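You operate a simulated robot arm through the tools that you are given. There is no shell and no other tool. Be economical: measure what you need, move in short steps, check, and stop when the job is done.

You run a simulated two-armed robot. Do the job below in one go: nothing can be reset, and whatever is moved stays where it is left.

Task
Open the middle drawer, fetch the red block from the inside of the middle drawer and set it on top of the yellow carton on the top of the grey bench and shut the drawer again. Take the large grey foam block from the low shelf of the blue rack and put it on top of the sealed carton on the top of the drawer cabinet. Take the white tub labelled "grit" from the long steel bench and put it on the teal dish. Take the yellow spool on the long steel bench and put it away on the high shelf of the blue rack. Take the MID plastic beaker from the long steel bench and put it on top of the grey blue lidded tin there. Take the black tub on the long steel bench and put it away on the low shelf of the blue rack. The order is free. Set down upright: red block, white tub, plastic beaker, black tub.

Only the result counts: the job must be done as asked and must still hold three seconds after the hand-in. Knocking over, shifting, dropping, spilling or breaking anything else fails it.

Robot
Two 7-joint arms with two-finger parallel grippers on one trunk, on a base that drives. Base frame: it is fixed to the floor where the robot stands at the start and does not move with it; the origin is under the middle of the robot, x ahead of it, y to its left, z up; the surface under the hand at the start is at about z = 900. Lengths are in mm, angles in rad, forces in N, time in s.
The left shoulder is at the start at [70, 130, 1182], the right one opposite. With the tool pointing down near the work surface each hand reaches from about 220 to 520 mm from the robot's upright axis, wherever it stands, measured 20 degrees to its own side. Places, roughly: black tub [-2750, -500, 1000]; blue lidded tin (8x8x4 cm) [-3000, -200, 900]; grey foam block [0, -2750, 500]; high shelf of the blue rack [-100, -2800, 1300]; low shelf of the blue rack [-100, -2800, 500]; middle drawer [500, -200, 500]; plastic beaker [-2750, -500, 1000]; red block [500, -250, 500]; sealed carton [500, -250, 1000]; teal dish (9x9x3 cm) [-2600, -1000, 900]; white tub [-2750, -750, 1000]; yellow carton [500, -750, 1000]; yellow spool (8x8x7 cm) [-2700, -600, 900]. Payload 1.57 kg a hand.
The tool frame of a hand sits at the grasp point between the pads (the TCP): z along the fingers, y along the line on which they close. The tips reach 30 mm beyond it. Largest opening 80 mm; finger width 17, thickness 12; the body of the gripper, 40 by 82 mm, starts 80 mm behind the TCP.
Orientation is told as [roll, pitch, yaw] about the base's x, y, z axes, in that order, counted from this pose: with the fingers straight down and closing along the base's y, the tool's x points along the base's -x, its y along +y and its z along -z.

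Tools
- The arms move only by the tool arm_command. It takes "left_commands", "right_commands" or both (then of equal length, played together; a hand with none holds still); each is a list of rows, each a list of 7 numbers: the turn, a rotation vector about the tool's x, y, z in rad, then the shift along the tool's x, y, z in mm, then the opening in per cent of the stroke, from 0 (shut) to 100 (fully open). In form: [[ax, ay, az, x, y, z, gripper], ...]. A call has 1 to 12 rows; each row shifts and turns the commanded pose from where the row before left it, along the tool's axes as they then stand. Each row takes 0.2 s and may step no farther than 50 mm and 0.15 rad from the row before; otherwise, or with a gripper value out of range, the whole call is refused. Where a pose cannot be reached the arm comes as near as it can. A force on the tool above 40 N (or 10 N above the force at the start of the call, whichever is more), or a blocked arm, ends the call early, and 0.2 s more pass. Each finger travels about 108 mm/s and halts on what it meets, pressing with about 25 N; the grip force reading is that of the motor and also rises with nothing between the fingers. The clock runs only during rows and for 0.2 s after the last one: add rows that do not move to give the fingers time. The reply holds the time, the measured pose of the TCP, the force on the tool along the base axes, the opening and the grip force, in the units named above and with some noise, with the torque about the TCP (base axes, N m) and any sound that the robot's microphone picked up.
- Cameras (640 x 400 px; columns grow to the right, rows downward): "scene" is now at [130.2, -4.8, 1394.8]; the picture's right is [-0.06, -1.00, -0.00], its down [-0.71, 0.05, -0.71] and it looks along [0.71, -0.04, -0.71] (base axes); focal length 214 px, centre (320, 200). "left" rides on the left gripper at [72, 7, -122] in its tool frame; the picture's right is [-0.09, 1.00, 0.00], its down [-0.84, -0.08, -0.54] and it looks along [-0.54, -0.05, 0.84] (tool axes); focal length 238 px, centre (320, 200). "right" rides on the right gripper at [72, -7, -122] in its tool frame; the picture's right is [0.09, 1.00, 0.00], its down [-0.84, 0.08, -0.54] and it looks along [-0.54, 0.05, 0.84] (tool axes); focal length 238 px, centre (320, 200). There is no depth. A picture from a camera that has moved, and an enlarged one, comes with that camera's place and axes in the base frame and with its lens.
- capture(camera): a new picture of that camera. The clock stands still meanwhile.
- lift_body(by): slides the trunk up (or, below 0, down) by that many mm; the arms and the scene camera ride with it, the base frame stays. It gives what a move gives, with no picture.
- steer(legs): drives the robot by 1 to 6 legs, each [ahead, left, turn to the left] in mm, mm and rad, along the robot's own axes; the way and the turn of a leg run together, so that a leg with both is an arc; at most 1500 mm and 3.142 rad a leg. The arms and the cameras ride along, it lands a little off, and it stops where it bumps. It gives what a move gives.
- pan_tilt(pan, tilt): turns the head with the scene camera to pan (to the left, within 1.501 rad either way) and tilt (down, from -0.506 to 1.204), counted from straight ahead of the robot. It gives what a move gives.
- close_up(camera, box): a new picture of the part [left, top, right, bottom] of that camera's present view, enlarged. The clock stands still meanwhile.
- sign_off(): hands the job in; it is judged then, once.

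Go step by step. Nothing tells you exact positions but the pictures and the camera data: compare them with the known pose of the tool, close in by small moves and look again before you grip or let go. The budget is 207 turns and 194 pictures, counting those below and the enlarged ones. Unless the task says otherwise, let go and move clear before handing in, and close with one line.

The tools are called after "Request:" as name(argument=value, ...) on one line, values as JSON. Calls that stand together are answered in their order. arm_command: Moves the arms, as the interface text tells. Its arguments: {"type":"object","properties":{"left_commands":{"type":"array"},"right_commands":{"type":"array"}},"required":[]} The other tools are called the same way: lift_body (by) slides the trunk up or down; steer (legs) drives the base; pan_tilt (pan, tilt) turns the head that bears the scene camera; capture (camera) takes a picture; close_up (camera, box) takes an enlarged picture of a part of a camera's view; sign_off () hands the job in.

At the start:

```text
t: 0.0
left_eef_pos: [354.2, 133.4, 1250.0]
left_tcp_rot: [-0.005, -0.001, 0.002]
left_ft_force: [0.5, 0.4, -0.8]
left_wrist_torque: [0.02, 0.0, -0.01]
left_width: 79.8
left_grip_force: 0.0
right_eef_pos: [365.0, -195.6, 1249.9]
right_tcp_rot: [0.0, -0.004, -0.001]
right_ft_force: [-0.6, 0.9, 0.9]
right_wrist_torque: [0.01, 0.04, 0.02]
right_width: 80.0
right_grip_force: 0.0
trunk travel left (down, up): [-820.0, 120.0]
robot x, y, heading: [-2.2, 0.4, 0.003]
head pan, tilt: [-0.065, 0.785]
```

scene: 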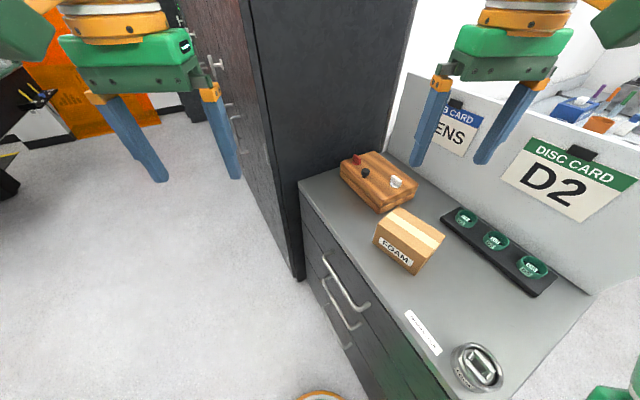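
right: 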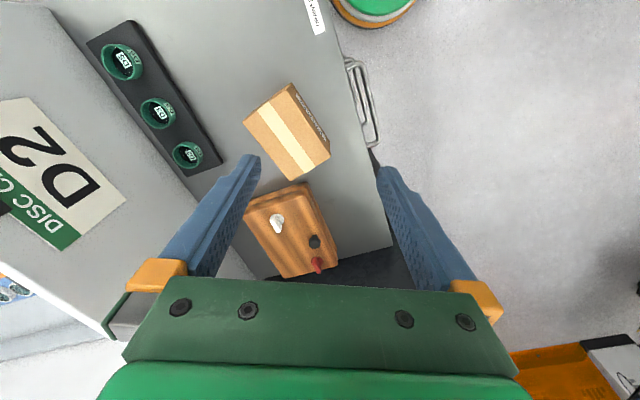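
left: 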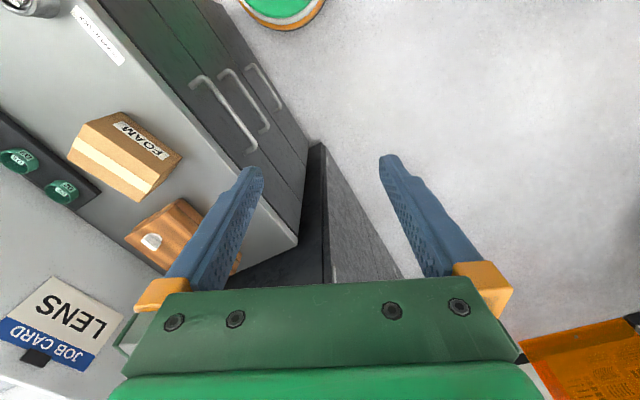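

The cabinet stands ahead on the right, turned so that its drawers face roughly +y. First I will look around at the other places.

Request:
pan_tilt(pan=-0.9, tilt=0.6)

Request:
capture(camera="scene")

Request:
pan_tilt(pan=-1.5, tilt=0.4)

Request:
capture(camera="scene")

Request:
pan_tilt(pan=1.2, tilt=0.4)

Request:
capture(camera="scene")

Request:
pan_tilt(pan=-0.2, tilt=1.1)

Request:
capture(camera="scene")

```text
t: 1.2
left_eef_pos: [354.5, 133.1, 1251.9]
left_tcp_rot: [-0.003, 0.001, 0.004]
left_ft_force: [0.6, 0.2, -0.2]
left_wrist_torque: [-0.01, -0.01, -0.01]
left_width: 79.8
left_grip_force: 0.0
right_eef_pos: [365.8, -195.1, 1251.7]
right_tcp_rot: [0.002, -0.004, 0.0]
right_ft_force: [0.0, -0.2, 0.0]
right_wrist_torque: [-0.01, -0.01, -0.02]
right_width: 80.1
right_grip_force: 0.2
trunk travel left (down, up): [-820.0, 120.0]
robot x, y, heading: [0.6, -0.4, 0.0]
head pan, tilt: [-0.901, 0.6]
```

```text
190 pictures are left
camera scene: at [104.0, -68.6, 1410.5], right [-0.78, -0.62, 0.0], down [-0.35, 0.44, -0.82], along [0.51, -0.65, -0.57], focal length 214 px, centre (320, 200)
```

scene: 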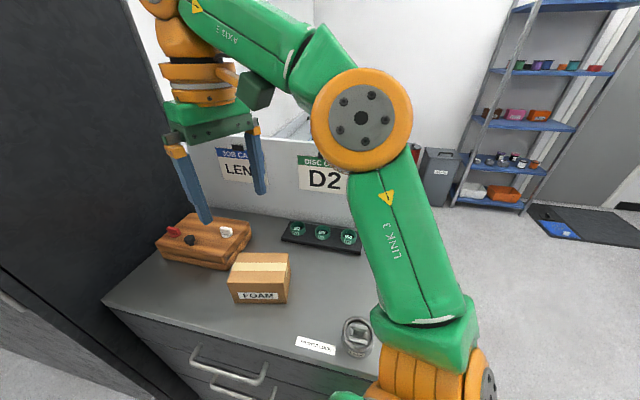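

```text
t: 2.2
left_eef_pos: [354.5, 134.6, 1251.1]
left_tcp_rot: [-0.003, 0.001, 0.003]
left_ft_force: [0.5, -0.4, 0.1]
left_wrist_torque: [0.01, -0.02, 0.0]
left_width: 79.9
left_grip_force: 0.1
right_eef_pos: [363.7, -195.0, 1251.3]
right_tcp_rot: [0.0, -0.004, -0.001]
right_ft_force: [0.3, -0.6, 0.4]
right_wrist_torque: [0.01, -0.02, 0.01]
right_width: 80.2
right_grip_force: 0.1
trunk travel left (down, up): [-820.0, 120.0]
robot x, y, heading: [2.1, 2.6, -0.001]
head pan, tilt: [-1.499, 0.4]
```

```text
189 pictures are left
camera scene: at [55.8, -91.7, 1428.7], right [-1.0, -0.07, 0.0], down [-0.03, 0.39, -0.92], along [0.07, -0.92, -0.39], focal length 214 px, centre (320, 200)
```

scene: 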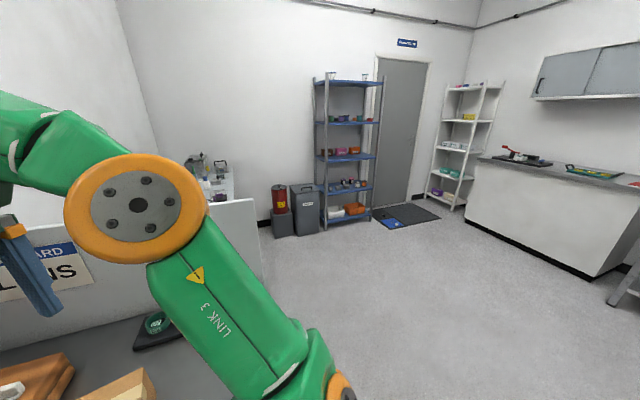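

```text
t: 4.6
left_eef_pos: [354.7, 134.9, 1250.6]
left_tcp_rot: [-0.002, 0.0, 0.003]
left_ft_force: [-0.2, -0.5, 0.6]
left_wrist_torque: [0.01, -0.02, 0.0]
left_width: 80.0
left_grip_force: 0.0
right_eef_pos: [365.9, -194.8, 1250.8]
right_tcp_rot: [0.003, -0.004, 0.0]
right_ft_force: [-0.5, -0.5, 0.1]
right_wrist_torque: [0.01, 0.01, -0.02]
right_width: 80.0
right_grip_force: 0.1
trunk travel left (down, up): [-820.0, 120.0]
robot x, y, heading: [0.8, 0.7, 0.002]
head pan, tilt: [1.201, 0.4]
```

```text
188 pictures are left
camera scene: at [82.6, 86.9, 1428.8], right [0.93, -0.36, 0.0], down [-0.14, -0.36, -0.92], along [0.33, 0.86, -0.39], focal length 214 px, centre (320, 200)
```

scene: 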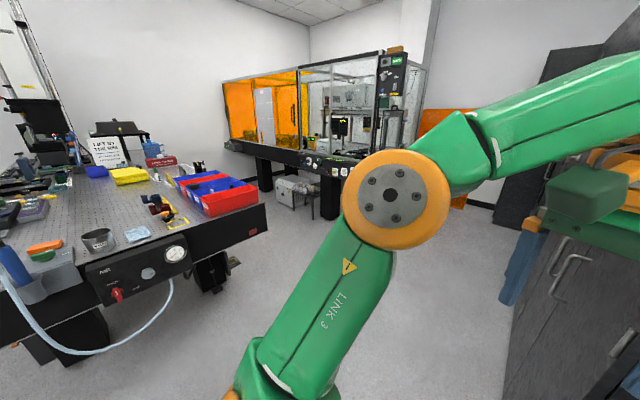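

```text
t: 6.1
left_eef_pos: [354.2, 134.1, 1250.5]
left_tcp_rot: [-0.004, 0.0, 0.004]
left_ft_force: [0.1, -0.4, 0.1]
left_wrist_torque: [0.01, -0.02, -0.02]
left_width: 80.0
left_grip_force: 0.0
right_eef_pos: [364.6, -195.8, 1250.9]
right_tcp_rot: [0.002, -0.003, 0.0]
right_ft_force: [0.6, 0.2, -0.2]
right_wrist_torque: [0.01, -0.01, -0.01]
right_width: 80.1
right_grip_force: 0.0
trunk travel left (down, up): [-820.0, 120.0]
robot x, y, heading: [1.3, -0.5, -0.002]
head pan, tilt: [-0.201, 1.1]
```

```text
187 pictures are left
camera scene: at [111.0, -11.9, 1371.9], right [-0.2, -0.98, 0.0], down [-0.87, 0.18, -0.45], along [0.45, -0.09, -0.89], focal length 214 px, centre (320, 200)
```

scene: 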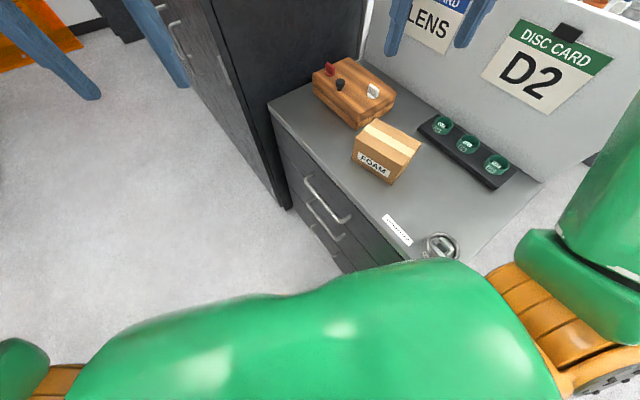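

The drawer fronts face about (-0.39, 0.92), so I will drive round to stand in front of them and look at the handles.

Request:
steer(legs=[[80, 450, 0], [0, 0, -1.17]])

Request:
pan_tilt(pan=0, tilt=0.9)

Request:
capture(camera="scene")

```text
t: 11.8
left_eef_pos: [342.2, 184.9, 1250.2]
left_tcp_rot: [-0.003, -0.001, -1.152]
left_ft_force: [-1.1, 0.0, 0.3]
left_wrist_torque: [-0.01, 0.0, -0.02]
left_width: 80.1
left_grip_force: 0.1
right_eef_pos: [45.4, 42.1, 1251.1]
right_tcp_rot: [0.0, -0.004, -1.157]
right_ft_force: [0.4, -0.7, 0.9]
right_wrist_torque: [0.0, -0.02, 0.01]
right_width: 80.0
right_grip_force: 0.0
trunk travel left (down, up): [-820.0, 120.0]
robot x, y, heading: [77.0, 453.2, -1.154]
head pan, tilt: [-0.201, 1.1]
```

```text
t: 12.5
left_eef_pos: [342.7, 184.9, 1251.5]
left_tcp_rot: [-0.002, 0.0, -1.151]
left_ft_force: [0.1, 0.3, -0.9]
left_wrist_torque: [-0.01, -0.04, 0.0]
left_width: 80.2
left_grip_force: 0.2
right_eef_pos: [45.1, 42.3, 1251.4]
right_tcp_rot: [0.002, -0.004, -1.158]
right_ft_force: [-0.2, -0.4, 0.3]
right_wrist_torque: [-0.01, 0.02, 0.01]
right_width: 79.9
right_grip_force: 0.0
trunk travel left (down, up): [-820.0, 120.0]
robot x, y, heading: [72.7, 454.5, -1.158]
head pan, tilt: [0.0, 0.901]
```

```text
186 pictures are left
camera scene: at [125.9, 340.0, 1385.7], right [-0.92, -0.4, 0.0], down [-0.32, 0.72, -0.62], along [0.25, -0.57, -0.78], focal length 214 px, centre (320, 200)
```

scene: 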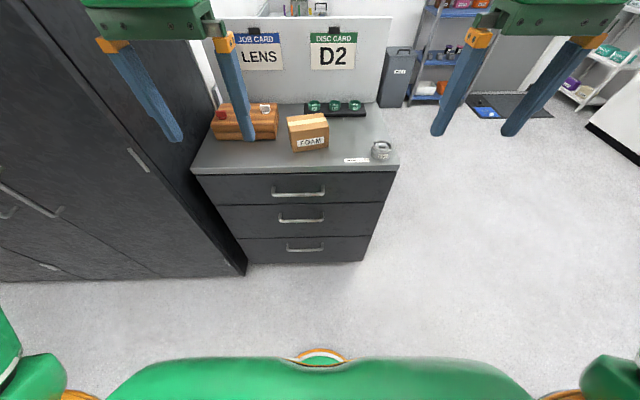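

The middle handle seems to be near z 677, about 600 mm ahead. I will square up, lower the trunk and turn the left hand so that it can reach forward.

Request:
steer(legs=[[0, 0, 0.036]])

Request:
lift_body(by=-300)

Request:
arm_command(left_commands=[[0, 0, 0.1428, 0, 0, 0, 100], [0, 0, 0.1428, 0, 0, 0, 100], [0, 0, 0.1428, 0, 0, 0, 100], [0, 0, 0.1428, 0, 0, 0, 100], [0, 0, 0.1428, 0, 0, 0, 100], [0, 0, 0.1428, 0, 0, 0, 100], [0, 0, 0.1428, 0, 0, 0, 100], [0, 0, 0.1428, 0, 0, 0, 100], [0, 0, 0.1428, 0, 0, 0, 100], [0, 0, 0.1428, 0, 0, 0, 100], [0, 0, 0.1428, 0, 0, 0, 100]])

Request:
arm_command(left_commands=[[-0.1428, 0, 0, 0, 0, 0, 100], [-0.1428, 0, 0, 0, 0, 0, 100], [-0.1428, 0, 0, 0, 0, 0, 100], [-0.1428, 0, 0, 0, 0, 0, 100], [-0.1428, 0, 0, 0, 0, 0, 100], [-0.1428, 0, 0, 0, 0, 0, 100], [-0.1428, 0, 0, 0, 0, 0, 100], [-0.1428, 0, 0, 0, 0, 0, 100], [-0.1428, 0, 0, 0, 0, 0, 100], [-0.1428, 0, 0, 0, 0, 0, 100], [-0.1428, 0, 0, 0, 0, 0, 100]])

Request:
capture(camera="scene")

Request:
capture(camera="left")

```text
t: 13.3
left_eef_pos: [351.4, 193.6, 1251.4]
left_tcp_rot: [-0.002, 0.0, -1.118]
left_ft_force: [-0.3, -0.2, -0.3]
left_wrist_torque: [-0.02, -0.01, 0.01]
left_width: 80.4
left_grip_force: 0.1
right_eef_pos: [59.5, 41.7, 1250.8]
right_tcp_rot: [0.003, -0.004, -1.12]
right_ft_force: [0.3, -0.7, 0.2]
right_wrist_torque: [-0.02, -0.02, 0.04]
right_width: 79.9
right_grip_force: 0.1
trunk travel left (down, up): [-820.0, 120.0]
robot x, y, heading: [80.1, 453.4, -1.121]
head pan, tilt: [0.0, 0.901]
```

```text
t: 16.3
left_eef_pos: [351.3, 194.8, 951.2]
left_tcp_rot: [-0.004, -0.001, -1.116]
left_ft_force: [-0.2, 0.3, 0.8]
left_wrist_torque: [0.02, 0.03, -0.01]
left_width: 80.0
left_grip_force: 0.0
right_eef_pos: [59.9, 41.7, 951.0]
right_tcp_rot: [0.002, -0.003, -1.119]
right_ft_force: [0.7, -0.2, 0.9]
right_wrist_torque: [-0.01, -0.02, -0.03]
right_width: 80.2
right_grip_force: 0.0
trunk travel left (down, up): [-520.0, 420.0]
robot x, y, heading: [76.4, 455.9, -1.117]
head pan, tilt: [0.0, 0.901]
```

```text
t: 18.7
left_eef_pos: [352.6, 193.4, 950.1]
left_tcp_rot: [0.001, -0.003, -2.69]
left_ft_force: [0.0, 0.2, -0.1]
left_wrist_torque: [0.0, -0.01, 0.0]
left_width: 79.9
left_grip_force: 0.1
right_eef_pos: [59.9, 41.5, 951.4]
right_tcp_rot: [0.002, -0.001, -1.121]
right_ft_force: [0.0, 0.0, 0.7]
right_wrist_torque: [-0.03, 0.03, -0.02]
right_width: 80.0
right_grip_force: 0.1
trunk travel left (down, up): [-520.0, 420.0]
robot x, y, heading: [82.3, 454.0, -1.124]
head pan, tilt: [0.0, 0.901]
```

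```text
t: 21.1
left_eef_pos: [345.9, 151.4, 996.2]
left_tcp_rot: [1.57, -0.003, -2.688]
left_ft_force: [-0.2, 0.7, 0.4]
left_wrist_torque: [-0.02, 0.03, 0.01]
left_width: 79.9
left_grip_force: 0.1
left hand out of reach, approached as far as the arm can: row 9, 10, 11
right_eef_pos: [59.4, 41.2, 950.3]
right_tcp_rot: [0.002, 0.0, -1.12]
right_ft_force: [-0.4, -0.3, 0.6]
right_wrist_torque: [0.0, 0.0, -0.01]
right_width: 80.1
right_grip_force: 0.0
trunk travel left (down, up): [-520.0, 420.0]
robot x, y, heading: [75.4, 455.1, -1.112]
head pan, tilt: [0.0, 0.901]
```

```text
185 pictures are left
camera scene: at [130.0, 341.5, 1085.7], right [-0.9, -0.44, 0.0], down [-0.34, 0.71, -0.62], along [0.27, -0.56, -0.78], focal length 214 px, centre (320, 200)
```

scene: 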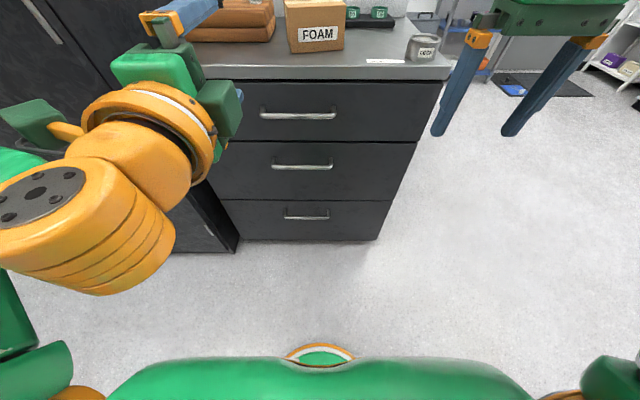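

```text
184 pictures are left
camera left: at [358.5, 293.7, 1002.2], right [-0.08, -0.04, 1.0], down [-0.99, 0.12, -0.07], along [-0.12, -0.99, -0.05], focal length 238 px, centre (320, 200)
```

left: 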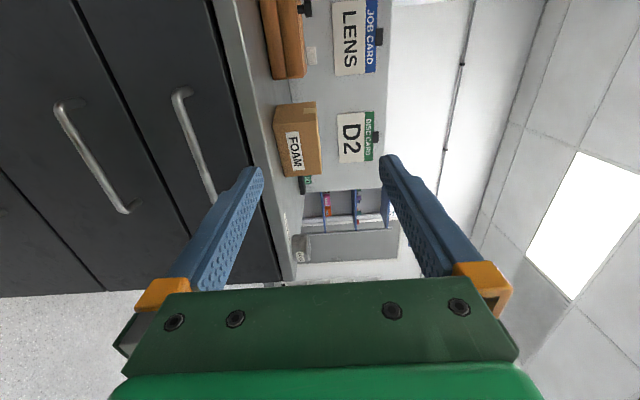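

The middle handle triangulates to about (408, -100, 608). I will lower the trunk further and line the left hand up in front of it.

Request:
lift_body(by=-250)

Request:
arm_command(left_commands=[[0, 0, 0, -14, -35, 20, 100], [0, 0, 0, -14, -35, 20, 100], [0, 0, 0, -14, -35, 20, 100], [0, 0, 0, -12, -33, 20, 100], [0, 0, 0, 0, 0, 0, 100]])

Request:
capture(camera="left")

Request:
capture(camera="scene")

```text
t: 23.7
left_eef_pos: [346.2, 152.0, 745.6]
left_tcp_rot: [1.57, -0.005, -2.686]
left_ft_force: [-0.8, 0.4, 0.1]
left_wrist_torque: [0.02, 0.02, -0.01]
left_width: 79.7
left_grip_force: 0.1
right_eef_pos: [59.5, 41.3, 701.5]
right_tcp_rot: [0.002, -0.003, -1.12]
right_ft_force: [-0.2, -1.1, 0.4]
right_wrist_torque: [0.02, 0.0, -0.03]
right_width: 80.0
right_grip_force: 0.0
trunk travel left (down, up): [-270.0, 670.0]
robot x, y, heading: [79.2, 453.5, -1.118]
head pan, tilt: [0.0, 0.901]
```

```text
t: 24.9
left_eef_pos: [331.0, 59.8, 606.5]
left_tcp_rot: [1.569, 0.0, -2.687]
left_ft_force: [-0.4, -0.9, 0.4]
left_wrist_torque: [0.01, 0.02, 0.01]
left_width: 79.9
left_grip_force: 0.3
right_eef_pos: [58.9, 39.7, 700.6]
right_tcp_rot: [0.001, -0.002, -1.12]
right_ft_force: [0.4, 0.0, -0.2]
right_wrist_torque: [0.03, 0.02, 0.01]
right_width: 79.9
right_grip_force: 0.1
trunk travel left (down, up): [-270.0, 670.0]
robot x, y, heading: [73.8, 454.6, -1.12]
head pan, tilt: [0.0, 0.901]
```

```text
183 pictures are left
camera left: at [342.9, 202.2, 613.3], right [-0.08, -0.04, 1.0], down [-0.99, 0.12, -0.07], along [-0.12, -0.99, -0.05], focal length 238 px, centre (320, 200)
```

left: 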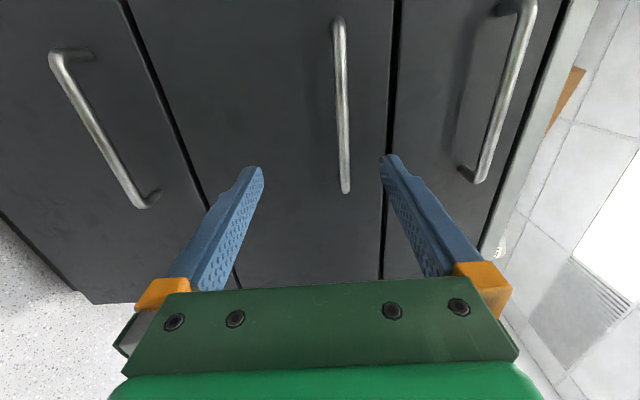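

```text
182 pictures are left
camera scene: at [129.9, 342.0, 835.8], right [-0.9, -0.44, 0.0], down [-0.34, 0.71, -0.62], along [0.27, -0.56, -0.78], focal length 214 px, centre (320, 200)
```

scene: 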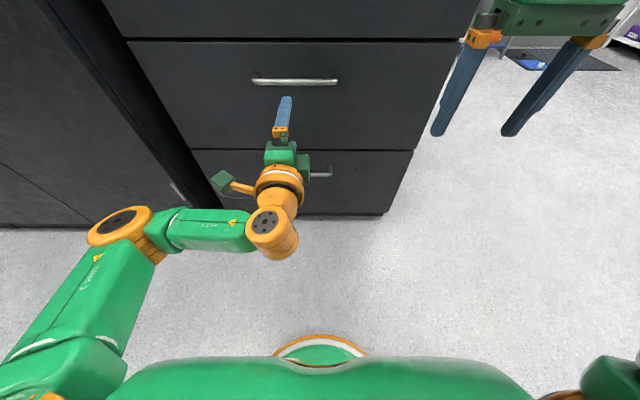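

The bar is now placed near 620 ahead and z 631. I move up 24 and forward 110, then look again.

Request:
arm_command(left_commands=[[0, 0, 0, 0, 12, 30, 100], [0, 0, 0, 0, 12, 40, 100], [0, 0, 0, 0, 0, 40, 100], [0, 0, 0, 0, 0, 0, 100]])

Request:
capture(camera="left")

Request:
close_up(camera="scene", box=[200, 40, 360, 140])

```text
t: 25.9
left_eef_pos: [380.3, -43.0, 631.2]
left_tcp_rot: [1.57, -0.003, -2.687]
left_ft_force: [0.4, 0.1, 0.0]
left_wrist_torque: [-0.01, -0.02, -0.02]
left_width: 80.0
left_grip_force: 0.1
right_eef_pos: [59.3, 42.3, 701.3]
right_tcp_rot: [0.002, -0.003, -1.12]
right_ft_force: [1.1, 0.2, -0.1]
right_wrist_torque: [0.02, 0.02, -0.01]
right_width: 80.1
right_grip_force: 0.1
trunk travel left (down, up): [-270.0, 670.0]
robot x, y, heading: [74.6, 457.6, -1.121]
head pan, tilt: [0.0, 0.901]
```

```text
181 pictures are left
camera left: at [393.3, 99.2, 636.8], right [-0.08, -0.04, 1.0], down [-0.99, 0.12, -0.07], along [-0.12, -0.99, -0.05], focal length 238 px, centre (320, 200)
```

left: 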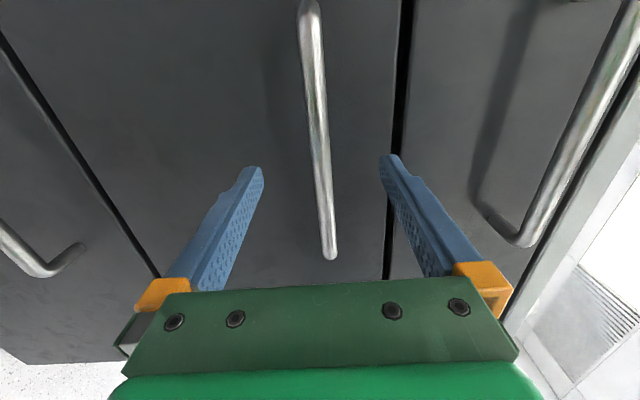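

```text
4.00 times, centred on (280, 90) of scene
camera zoom: at [130.0, 342.0, 835.7], right [-0.9, -0.44, 0.0], down [-0.34, 0.71, -0.62], along [0.27, -0.56, -0.78], focal length 858 px, centre (480, 640)
```

zoom: 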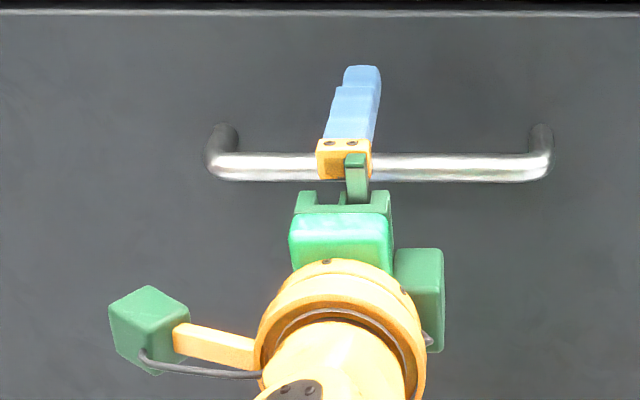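

The bar lies between the fingers. I go forward 30 and close.

Request:
arm_command(left_commands=[[0, 0, 0, 0, 0, 15, 100], [0, 0, 0, 0, 0, 15, 100], [0, 0, 0, 0, 0, 0, 0], [0, 0, 0, 0, 0, 0, 0], [0, 0, 0, 0, 0, 0, 0]])

Request:
capture(camera="left")

```text
t: 27.1
left_eef_pos: [395.0, -68.0, 633.0]
left_tcp_rot: [1.568, -0.004, -2.686]
left_ft_force: [0.4, 0.6, -1.2]
left_wrist_torque: [0.03, -0.12, 0.12]
left_width: 13.6
left_grip_force: 30.8
right_eef_pos: [58.4, 41.2, 701.5]
right_tcp_rot: [0.003, -0.002, -1.12]
right_ft_force: [0.5, -0.3, -0.5]
right_wrist_torque: [0.02, -0.03, 0.01]
right_width: 79.8
right_grip_force: 0.0
trunk travel left (down, up): [-270.0, 670.0]
robot x, y, heading: [78.9, 455.0, -1.119]
head pan, tilt: [0.0, 0.901]
```

```text
179 pictures are left
camera left: at [406.2, 72.8, 638.3], right [-0.08, -0.04, 1.0], down [-0.99, 0.12, -0.07], along [-0.11, -0.99, -0.05], focal length 238 px, centre (320, 200)
```

left: 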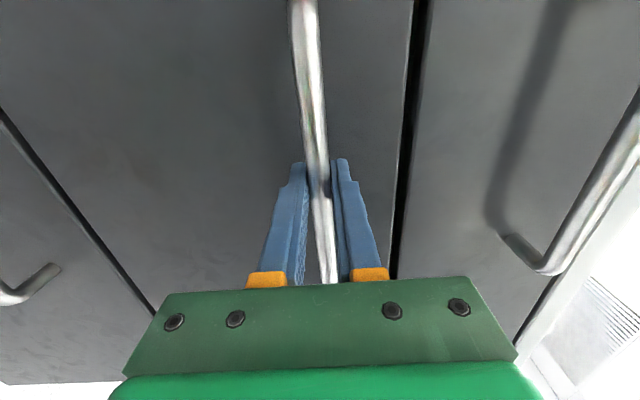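

The bar is gripped. Now I pull it straight back.

Request:
arm_command(left_commands=[[0, 0, 0, 0, 0, -20, 0], [0, 0, 0, 0, 0, -25, 0], [0, 0, 0, 0, 0, -25, 0], [0, 0, 0, 0, 0, -25, 0], [0, 0, 0, 0, 0, -25, 0], [0, 0, 0, 0, 0, -25, 0], [0, 0, 0, 0, 0, -25, 0], [0, 0, 0, 0, 0, -25, 0], [0, 0, 0, 0, 0, 0, 0]])

Request:
capture(camera="scene")

```text
t: 29.1
left_eef_pos: [311.2, 108.3, 631.8]
left_tcp_rot: [1.566, -0.006, -2.684]
left_ft_force: [5.1, 4.3, -3.6]
left_wrist_torque: [0.08, -0.15, 0.43]
left_width: 13.5
left_grip_force: 30.0
right_eef_pos: [60.8, 41.8, 700.7]
right_tcp_rot: [-0.001, -0.003, -1.121]
right_ft_force: [0.5, -0.6, -0.2]
right_wrist_torque: [0.03, 0.02, -0.04]
right_width: 80.2
right_grip_force: 0.1
trunk travel left (down, up): [-270.0, 670.0]
robot x, y, heading: [80.1, 455.1, -1.124]
head pan, tilt: [0.0, 0.901]
```

```text
178 pictures are left
camera scene: at [131.2, 342.3, 835.7], right [-0.9, -0.44, 0.0], down [-0.34, 0.7, -0.62], along [0.27, -0.56, -0.78], focal length 214 px, centre (320, 200)
```

scene: 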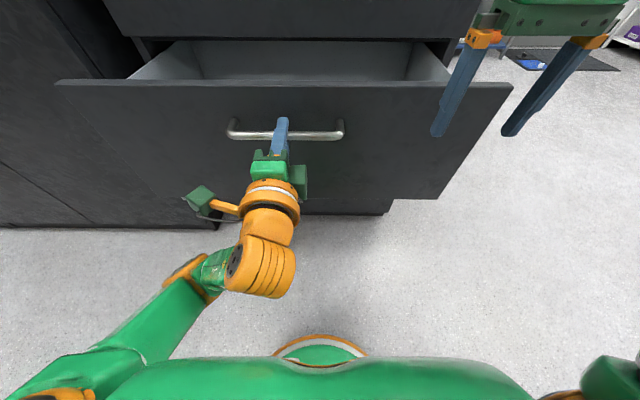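

It slides well. I pull about 100 more.

Request:
arm_command(left_commands=[[0, 0, 0, 0, 0, -25, 0], [0, 0, 0, 0, 0, -25, 0], [0, 0, 0, 0, 0, -25, 0], [0, 0, 0, 0, 0, -25, 0], [0, 0, 0, 0, 0, 0, 0]])

Request:
capture(camera="scene")

```text
t: 30.3
left_eef_pos: [248.9, 158.1, 631.9]
left_tcp_rot: [1.563, -0.008, -2.648]
left_ft_force: [-0.8, -2.2, 14.6]
left_wrist_torque: [0.0, -0.26, -0.92]
left_width: 13.7
left_grip_force: 30.2
left hand out of reach, approached as far as the arm can: row 1, 2, 3, 4
right_eef_pos: [57.1, 42.7, 701.7]
right_tcp_rot: [0.003, -0.005, -1.123]
right_ft_force: [0.0, 0.0, 0.9]
right_wrist_torque: [-0.03, 0.02, 0.0]
right_width: 80.2
right_grip_force: 0.0
trunk travel left (down, up): [-270.0, 670.0]
robot x, y, heading: [73.6, 454.0, -1.116]
head pan, tilt: [0.0, 0.901]
```

```text
177 pictures are left
camera scene: at [128.2, 342.8, 836.3], right [-0.9, -0.43, 0.0], down [-0.34, 0.71, -0.62], along [0.27, -0.56, -0.78], focal length 214 px, centre (320, 200)
```

scene: 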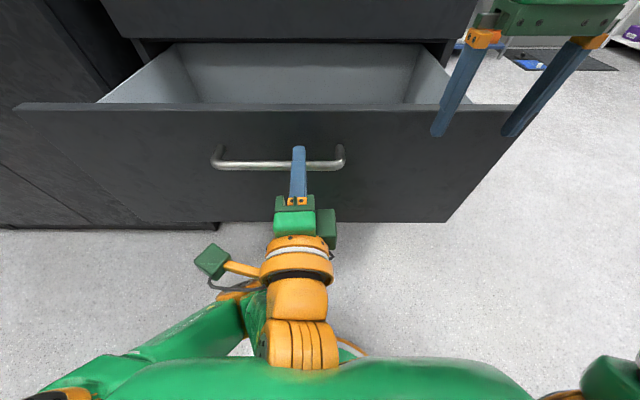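

The drawer is out by roughly 250 mm. I let go, back off and raise the trunk to look inside.

Request:
arm_command(left_commands=[[0, 0, 0, 0, 0, 0, 100], [0, 0, 0, 0, 0, 0, 100], [0, 0, 0, 0, 0, 0, 100]])

Request:
steer(legs=[[-120, 0, 0]])

Request:
lift_body(by=420)

Request:
capture(camera="scene")

```text
t: 31.1
left_eef_pos: [250.9, 157.4, 629.6]
left_tcp_rot: [1.557, -0.007, -2.642]
left_ft_force: [0.1, 0.6, -0.4]
left_wrist_torque: [-0.04, 0.0, -0.03]
left_width: 80.1
left_grip_force: 0.0
right_eef_pos: [60.1, 40.9, 700.8]
right_tcp_rot: [0.001, -0.005, -1.12]
right_ft_force: [-0.5, 0.6, 0.2]
right_wrist_torque: [-0.01, 0.0, 0.01]
right_width: 80.0
right_grip_force: 0.0
trunk travel left (down, up): [-270.0, 670.0]
robot x, y, heading: [74.8, 454.8, -1.118]
head pan, tilt: [0.0, 0.901]
```

```text
t: 32.3
left_eef_pos: [197.2, 264.8, 629.4]
left_tcp_rot: [1.557, -0.003, -2.645]
left_ft_force: [-0.5, 0.4, 0.5]
left_wrist_torque: [-0.02, 0.0, 0.03]
left_width: 80.0
left_grip_force: 0.1
right_eef_pos: [7.7, 148.5, 701.7]
right_tcp_rot: [0.002, -0.004, -1.121]
right_ft_force: [-0.6, 0.1, -0.8]
right_wrist_torque: [-0.01, 0.03, 0.04]
right_width: 79.9
right_grip_force: 0.0
trunk travel left (down, up): [-270.0, 670.0]
robot x, y, heading: [27.1, 556.0, -1.12]
head pan, tilt: [0.0, 0.901]
```

```text
refused: 420 is not a number from -400 to 400
```

```text
176 pictures are left
camera scene: at [78.0, 448.9, 835.8], right [-0.9, -0.44, 0.0], down [-0.34, 0.71, -0.62], along [0.27, -0.56, -0.78], focal length 214 px, centre (320, 200)
```

scene: 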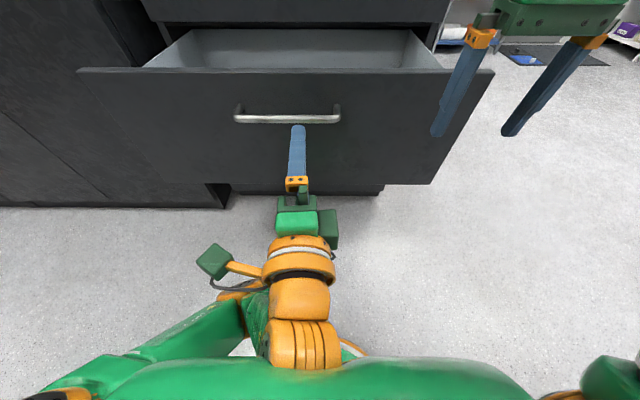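

Request:
lift_body(by=400)

Request:
capture(camera="scene")

```text
t: 36.1
left_eef_pos: [199.5, 262.4, 1030.1]
left_tcp_rot: [1.554, -0.001, -2.636]
left_ft_force: [0.0, 0.6, 0.0]
left_wrist_torque: [0.01, -0.02, 0.01]
left_width: 80.1
left_grip_force: 0.1
right_eef_pos: [7.3, 148.2, 1101.1]
right_tcp_rot: [0.001, -0.003, -1.123]
right_ft_force: [0.1, -0.2, 0.2]
right_wrist_torque: [0.02, -0.02, 0.01]
right_width: 80.3
right_grip_force: 0.0
trunk travel left (down, up): [-670.0, 270.0]
robot x, y, heading: [25.0, 562.0, -1.119]
head pan, tilt: [0.0, 0.901]
```

```text
175 pictures are left
camera scene: at [78.1, 448.5, 1235.7], right [-0.9, -0.44, 0.0], down [-0.34, 0.71, -0.62], along [0.27, -0.56, -0.78], focal length 214 px, centre (320, 200)
```

scene: 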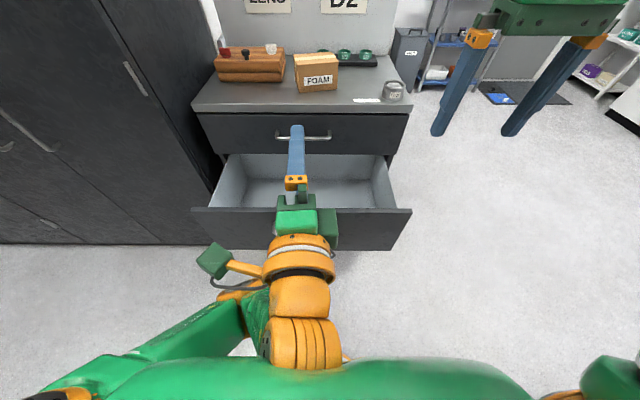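

The left hand blocks the view into the drawer, so I turn it back to point down and shift it left.

Request:
arm_command(left_commands=[[0.1428, 0, 0, 15, 0, 0, 100], [0.1428, 0, 0, 15, 0, 0, 100], [0.1428, 0, 0, 15, 0, 0, 100], [0.1428, 0, 0, 15, 0, 0, 100], [0.1428, 0, 0, 15, 0, 0, 100], [0.1428, 0, 0, 15, 0, 0, 100], [0.1428, 0, 0, 10, 0, 0, 100], [0.1428, 0, 0, 10, 0, 0, 100], [0.1428, 0, 0, 0, 0, 0, 100], [0.1428, 0, 0, 0, 0, 0, 100], [0.1428, 0, 0, 0, 0, 0, 100]])

Request:
capture(camera="scene")

Request:
capture(camera="left")

```text
t: 36.7
left_eef_pos: [248.2, 262.1, 998.3]
left_tcp_rot: [1.33, 0.137, -2.566]
left_ft_force: [0.2, -0.2, -0.7]
left_wrist_torque: [0.01, 0.03, 0.01]
left_width: 79.9
left_grip_force: 0.0
left hand out of reach, approached as far as the arm can: row 1, 2
right_eef_pos: [8.6, 148.3, 1101.3]
right_tcp_rot: [-0.001, -0.003, -1.121]
right_ft_force: [-0.3, 0.3, -1.0]
right_wrist_torque: [0.0, 0.04, -0.02]
right_width: 80.1
right_grip_force: 0.2
trunk travel left (down, up): [-670.0, 270.0]
robot x, y, heading: [21.3, 560.5, -1.123]
head pan, tilt: [0.0, 0.901]
stopped in row 2 (left hand): the arm was blocked; the commanded pose is now the measured one
```

```text
174 pictures are left
camera scene: at [79.1, 448.0, 1235.6], right [-0.9, -0.44, 0.0], down [-0.34, 0.71, -0.62], along [0.27, -0.56, -0.78], focal length 214 px, centre (320, 200)
```

scene: 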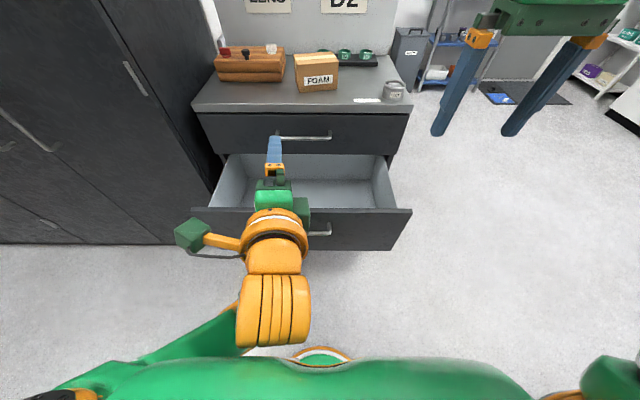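

```text
173 pictures are left
camera left: at [240.6, 396.2, 1042.5], right [-0.06, -0.32, 0.95], down [-1.0, 0.0, -0.06], along [0.02, -0.95, -0.32], focal length 238 px, centre (320, 200)
```

left: 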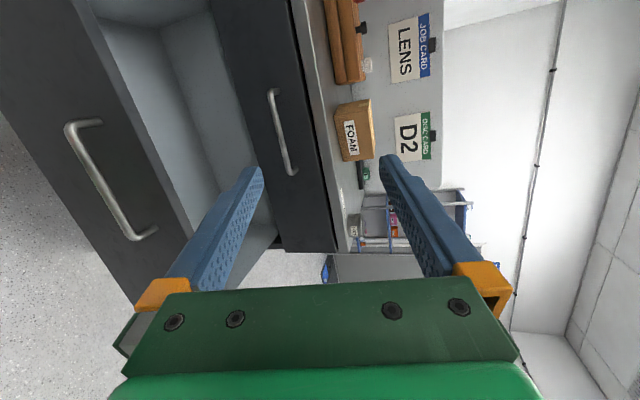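

The arm is folded too tightly, so I extend it forward while turning it down.

Request:
arm_command(left_commands=[[0, 0, 0, 0, 0, 40, 100], [0, 0, 0, 0, 0, 40, 100], [0.14, 0, 0, 0, 0, 0, 100], [0.14, 0, 0, 0, 0, 0, 100], [0.14, 0, 0, 0, 0, 0, 100], [0.14, 0, 0, 0, 0, 0, 100], [0.14, 0, 0, 0, 0, 0, 100], [0.14, 0, 0, 0, 0, 0, 100], [0.14, 0, 0, 0, 0, 0, 100], [0.14, 0, 0, 0, 0, 0, 100], [0.14, 0, 0, 0, 0, 0, 100]])

Request:
capture(camera="scene")

Request:
capture(camera="left")

```text
t: 39.1
left_eef_pos: [317.8, 171.6, 930.8]
left_tcp_rot: [0.118, 0.134, -2.585]
left_ft_force: [-0.1, -0.1, 0.2]
left_wrist_torque: [-0.04, 0.04, 0.0]
left_width: 80.1
left_grip_force: 0.2
left hand out of reach, approached as far as the arm can: row 5, 6, 7, 8, 11
right_eef_pos: [6.7, 148.4, 1101.3]
right_tcp_rot: [0.002, -0.003, -1.123]
right_ft_force: [0.3, 0.1, 0.7]
right_wrist_torque: [0.03, 0.01, 0.0]
right_width: 79.8
right_grip_force: 0.1
trunk travel left (down, up): [-670.0, 270.0]
robot x, y, heading: [25.0, 560.5, -1.123]
head pan, tilt: [0.0, 0.901]
```

```text
172 pictures are left
camera scene: at [78.2, 448.5, 1235.7], right [-0.9, -0.44, 0.0], down [-0.34, 0.71, -0.62], along [0.27, -0.56, -0.78], focal length 214 px, centre (320, 200)
```

scene: 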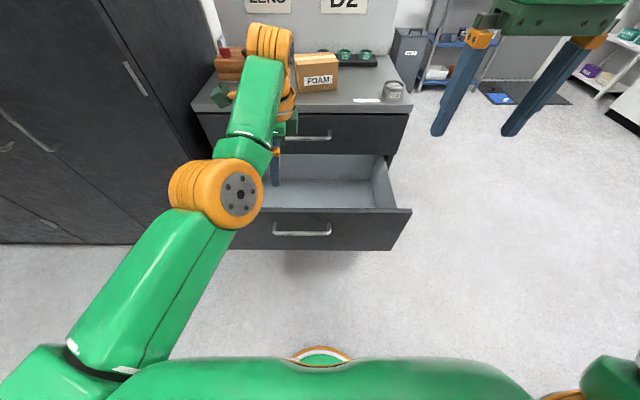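

```text
171 pictures are left
camera left: at [362.3, 207.4, 1060.8], right [0.43, -0.9, 0.1], down [-0.84, -0.36, 0.41], along [-0.33, -0.26, -0.91], focal length 238 px, centre (320, 200)
```

left: 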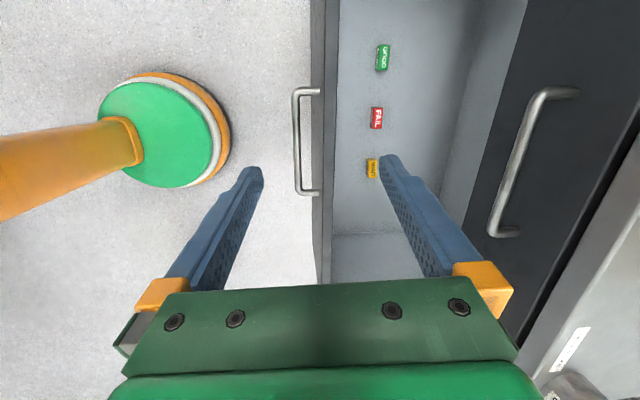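

I can see the red block "FAIL" between the green and yellow blocks, near (400, -11). I level the left hand, pull it back and drive closer.

Request:
arm_command(left_commands=[[0.059, -0.067, 0.05, 0, -20, 0, 100], [0.059, -0.067, 0.05, 0, -30, 0, 100], [0, 0, 0, 0, -40, 0, 100], [0, 0, 0, 0, -40, 0, 100], [0, 0, 0, 0, 0, 0, 100]])

Request:
steer(legs=[[200, -60, 0]])

Request:
capture(camera="left")

Request:
capture(camera="scene")

```text
t: 40.3
left_eef_pos: [290.1, 185.7, 951.5]
left_tcp_rot: [-0.008, 0.006, -2.692]
left_ft_force: [0.6, 0.6, -0.6]
left_wrist_torque: [-0.02, 0.0, -0.02]
left_width: 80.2
left_grip_force: 0.0
left hand out of reach, approached as far as the arm can: row 1, 2, 3, 4
right_eef_pos: [8.2, 149.2, 1101.2]
right_tcp_rot: [0.0, -0.001, -1.122]
right_ft_force: [-0.2, -0.1, 0.0]
right_wrist_torque: [0.0, -0.01, 0.01]
right_width: 80.0
right_grip_force: 0.0
trunk travel left (down, up): [-670.0, 270.0]
robot x, y, heading: [25.0, 563.5, -1.118]
head pan, tilt: [0.0, 0.901]
```

```text
t: 42.0
left_eef_pos: [318.9, -14.2, 951.7]
left_tcp_rot: [-0.007, 0.007, -2.689]
left_ft_force: [-0.6, -0.7, 0.1]
left_wrist_torque: [-0.01, 0.0, 0.0]
left_width: 79.9
left_grip_force: 0.1
right_eef_pos: [37.9, -52.3, 1101.9]
right_tcp_rot: [0.001, -0.003, -1.118]
right_ft_force: [-0.1, 1.1, -0.6]
right_wrist_torque: [-0.02, 0.03, 0.01]
right_width: 79.9
right_grip_force: 0.1
trunk travel left (down, up): [-670.0, 270.0]
robot x, y, heading: [51.8, 360.4, -1.122]
head pan, tilt: [0.0, 0.901]
```

```text
170 pictures are left
camera left: at [387.3, 10.6, 1074.6], right [0.35, -0.94, -0.01], down [-0.79, -0.3, 0.54], along [-0.5, -0.18, -0.84], focal length 238 px, centre (320, 200)
```

left: 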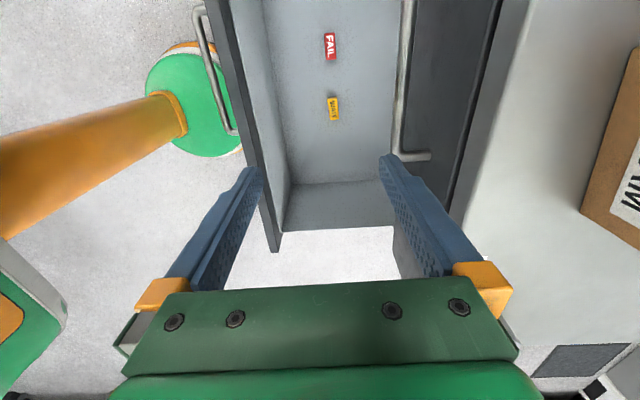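

```text
169 pictures are left
camera scene: at [106.4, 248.5, 1235.9], right [-0.9, -0.44, 0.0], down [-0.34, 0.7, -0.62], along [0.27, -0.56, -0.78], focal length 214 px, centre (320, 200)
```

scene: 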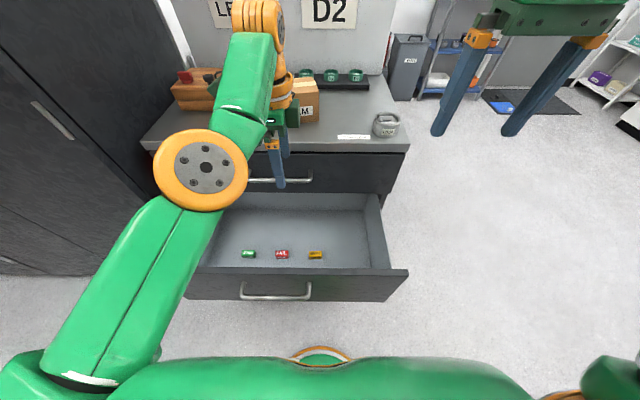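

The red block triangulates to about (403, -8, 430). I move 30 closer, lower the trunk and look.

Request:
steer(legs=[[30, 0, 0]])

Request:
arm_command(left_commands=[[0, 0, 0, 30, -30, 0, 100], [0, 0, 0, 30, -30, 0, 100], [0, 0, 0, 15, -10, 0, 100]])

Request:
lift_body(by=-260)

Request:
capture(camera="left")

Request:
capture(camera="scene")

```text
t: 42.8
left_eef_pos: [331.0, -39.3, 954.3]
left_tcp_rot: [-0.006, 0.007, -2.687]
left_ft_force: [-0.6, -0.1, -0.8]
left_wrist_torque: [-0.01, -0.06, -0.03]
left_width: 80.4
left_grip_force: 0.0
right_eef_pos: [48.5, -78.5, 1102.5]
right_tcp_rot: [0.002, -0.006, -1.116]
right_ft_force: [-0.3, 0.6, -0.2]
right_wrist_torque: [-0.07, -0.01, -0.01]
right_width: 80.0
right_grip_force: 0.1
trunk travel left (down, up): [-670.0, 270.0]
robot x, y, heading: [63.4, 330.1, -1.112]
head pan, tilt: [0.0, 0.901]
```

```text
t: 43.6
left_eef_pos: [392.5, -9.0, 973.5]
left_tcp_rot: [-0.012, 0.008, -2.688]
left_ft_force: [-0.1, -0.2, 0.9]
left_wrist_torque: [0.01, 0.02, -0.02]
left_width: 79.8
left_grip_force: 0.1
left hand out of reach, approached as far as the arm can: row 1, 2, 3
right_eef_pos: [50.9, -81.5, 1101.7]
right_tcp_rot: [0.002, -0.002, -1.12]
right_ft_force: [0.2, 0.1, 1.1]
right_wrist_torque: [0.02, -0.02, 0.02]
right_width: 80.2
right_grip_force: 0.1
trunk travel left (down, up): [-670.0, 270.0]
robot x, y, heading: [66.2, 330.6, -1.114]
head pan, tilt: [0.0, 0.901]
```

```text
t: 46.3
left_eef_pos: [391.6, -9.5, 714.6]
left_tcp_rot: [-0.009, 0.007, -2.686]
left_ft_force: [-1.4, 2.7, -1.4]
left_wrist_torque: [-0.12, -0.12, -0.06]
left_width: 77.4
left_grip_force: 0.0
right_eef_pos: [50.9, -81.8, 842.3]
right_tcp_rot: [0.001, -0.002, -1.119]
right_ft_force: [-0.3, 0.1, 0.6]
right_wrist_torque: [-0.01, -0.01, 0.01]
right_width: 80.1
right_grip_force: 0.1
trunk travel left (down, up): [-410.0, 530.0]
robot x, y, heading: [68.5, 334.1, -1.118]
head pan, tilt: [0.0, 0.901]
```

```text
168 pictures are left
camera left: at [459.7, 16.1, 835.2], right [0.35, -0.94, -0.01], down [-0.79, -0.3, 0.54], along [-0.51, -0.18, -0.84], focal length 238 px, centre (320, 200)
```

left: 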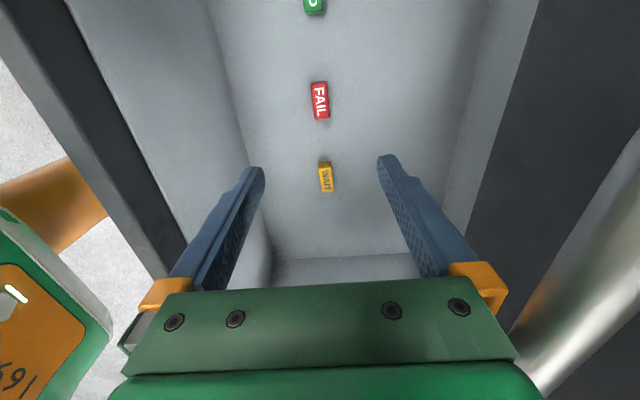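

```text
167 pictures are left
camera scene: at [120.0, 219.8, 975.7], right [-0.9, -0.44, 0.0], down [-0.34, 0.7, -0.62], along [0.27, -0.56, -0.78], focal length 214 px, centre (320, 200)
```

scene: 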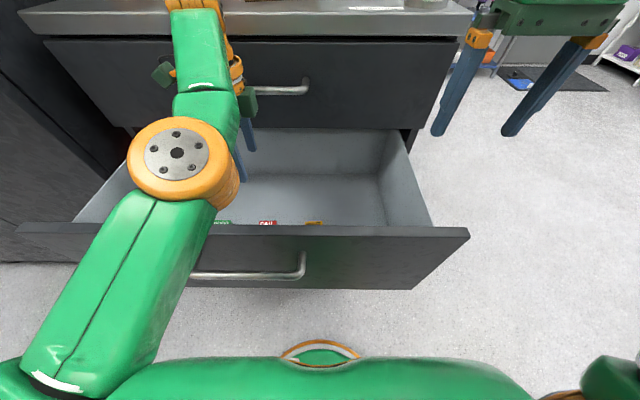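

The right finger touches the upper drawer's handle. I back the hand away, tilt it so the wrist stays clear of that handle, and narrow the opening.

Request:
arm_command(left_commands=[[0, 0, 0, 0, -20, 0, 100], [0, 0, 0, 0, -20, 0, 80], [-0.1, 0, 0, 0, 0, 0, 80], [-0.1, 0, 0, 0, 0, 0, 80], [0, 0, 0, 0, 0, 0, 80]])

Request:
capture(camera="left")

Request:
capture(camera="scene")

```text
t: 47.5
left_eef_pos: [410.5, -11.7, 719.7]
left_tcp_rot: [0.154, -0.031, -2.616]
left_ft_force: [-0.3, 0.2, 0.0]
left_wrist_torque: [0.02, 0.02, 0.0]
left_width: 64.0
left_grip_force: 0.0
left hand out of reach, approached as far as the arm can: row 1, 2, 3, 4
right_eef_pos: [50.7, -81.9, 841.2]
right_tcp_rot: [0.002, -0.003, -1.119]
right_ft_force: [0.3, 0.3, 0.5]
right_wrist_torque: [-0.01, 0.02, 0.01]
right_width: 79.7
right_grip_force: 0.0
trunk travel left (down, up): [-410.0, 530.0]
robot x, y, heading: [65.5, 329.8, -1.115]
head pan, tilt: [0.0, 0.901]
```

```text
166 pictures are left
camera left: at [470.5, 37.6, 838.5], right [0.42, -0.89, 0.15], down [-0.79, -0.28, 0.55], along [-0.45, -0.35, -0.82], focal length 238 px, centre (320, 200)
```

left: 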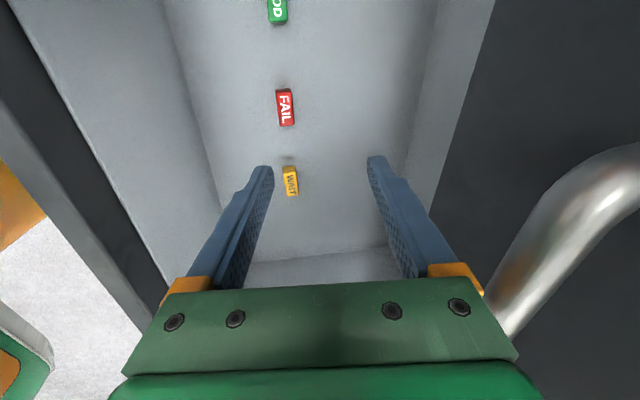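

```text
165 pictures are left
camera scene: at [120.5, 219.3, 975.7], right [-0.9, -0.44, 0.0], down [-0.34, 0.7, -0.62], along [0.27, -0.56, -0.78], focal length 214 px, centre (320, 200)
```

scene: 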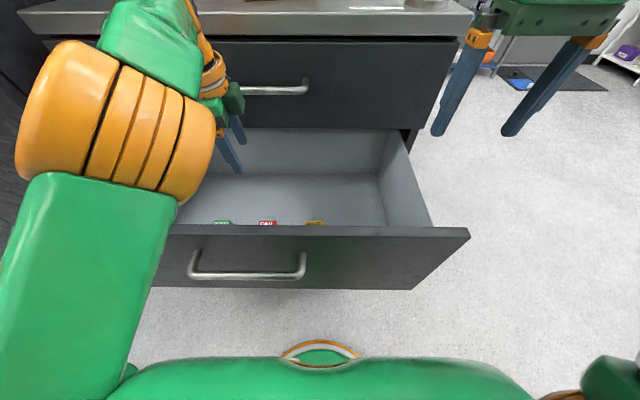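

The hand is too high relative to the shoulder to be pulled back, so I descend a little while retreating.

Request:
arm_command(left_commands=[[0, 0, 0, 0, -10, 30, 80], [0, 0, 0, 0, -10, 30, 80], [0, 0, 0, 0, -10, 30, 80], [0, 0, 0, 0, 0, 0, 80]])

Request:
capture(camera="left")

Request:
capture(camera="scene")

```text
t: 48.5
left_eef_pos: [416.5, -7.6, 627.7]
left_tcp_rot: [0.149, -0.028, -2.615]
left_ft_force: [-0.2, -0.3, 0.2]
left_wrist_torque: [-0.02, -0.04, -0.01]
left_width: 64.2
left_grip_force: 0.0
left hand out of reach, approached as far as the arm can: row 2, 3
right_eef_pos: [49.8, -81.7, 841.8]
right_tcp_rot: [0.001, -0.005, -1.119]
right_ft_force: [-0.9, -0.4, 0.4]
right_wrist_torque: [0.01, 0.01, 0.03]
right_width: 80.1
right_grip_force: 0.1
trunk travel left (down, up): [-410.0, 530.0]
robot x, y, heading: [62.7, 333.2, -1.115]
head pan, tilt: [0.0, 0.901]
```

```text
164 pictures are left
camera left: at [476.3, 40.3, 747.0], right [0.42, -0.9, 0.15], down [-0.79, -0.28, 0.55], along [-0.45, -0.35, -0.82], focal length 238 px, centre (320, 200)
```

left: 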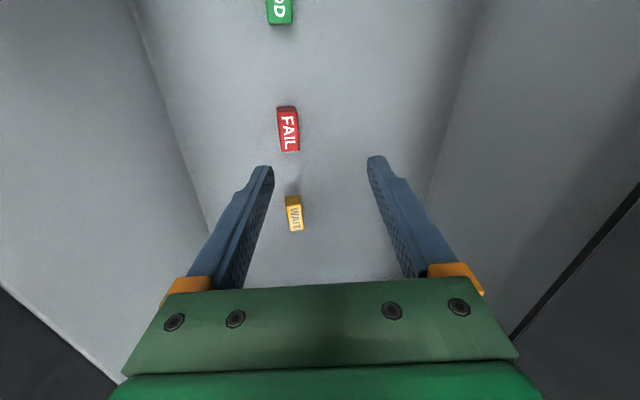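

```text
163 pictures are left
camera scene: at [120.0, 219.6, 975.8], right [-0.9, -0.44, 0.0], down [-0.34, 0.7, -0.62], along [0.27, -0.56, -0.78], focal length 214 px, centre (320, 200)
```

scene: 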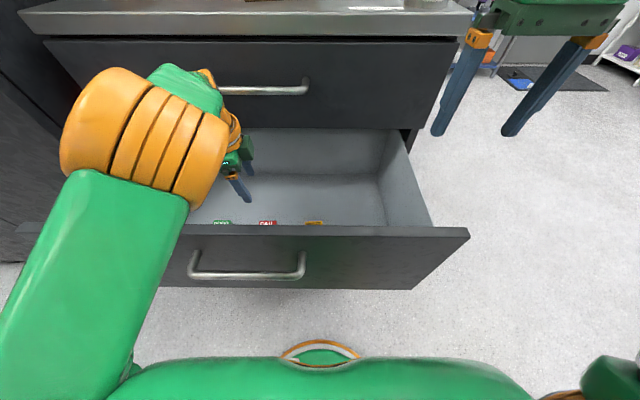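

The red block's position agrees at about (389, -6). I descend to some 90 mm above it and look.

Request:
arm_command(left_commands=[[0, 0.014, 0.036, -5, -12, 30, 80], [0, 0.014, 0.036, -5, -12, 40, 80], [0, 0, 0, -6, -12, 40, 80], [0, 0, 0, 0, 0, 0, 80]])

Request:
capture(camera="left")

Request:
capture(camera="scene")

```text
t: 49.5
left_eef_pos: [420.4, -10.0, 514.1]
left_tcp_rot: [0.15, 0.007, -2.681]
left_ft_force: [0.1, -0.4, -0.9]
left_wrist_torque: [0.02, 0.0, -0.03]
left_width: 64.1
left_grip_force: 0.0
left hand out of reach, approached as far as the arm can: row 1, 2, 3
right_eef_pos: [49.4, -81.3, 841.3]
right_tcp_rot: [0.001, -0.004, -1.118]
right_ft_force: [0.1, 0.0, -0.2]
right_wrist_torque: [0.03, 0.02, -0.02]
right_width: 79.9
right_grip_force: 0.0
trunk travel left (down, up): [-410.0, 530.0]
robot x, y, heading: [65.9, 329.2, -1.12]
head pan, tilt: [0.0, 0.901]
```

```text
162 pictures are left
camera left: at [480.7, 33.5, 635.6], right [0.35, -0.92, 0.15], down [-0.82, -0.23, 0.52], along [-0.44, -0.31, -0.84], focal length 238 px, centre (320, 200)
```

left: 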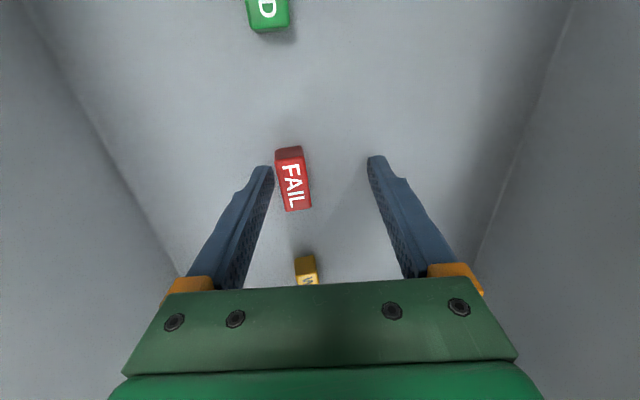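

```text
161 pictures are left
camera scene: at [120.0, 219.6, 975.8], right [-0.9, -0.44, 0.0], down [-0.34, 0.7, -0.62], along [0.27, -0.56, -0.78], focal length 214 px, centre (320, 200)
```

scene: 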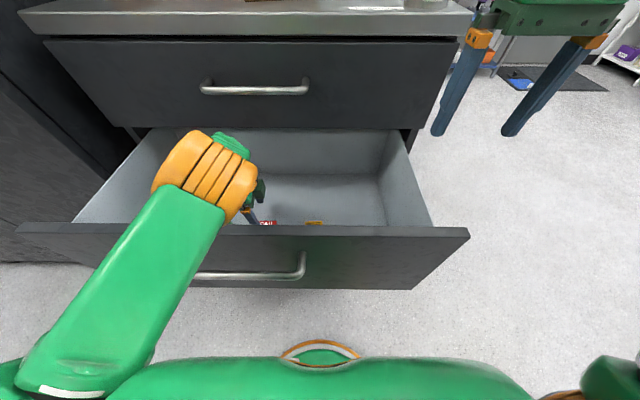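

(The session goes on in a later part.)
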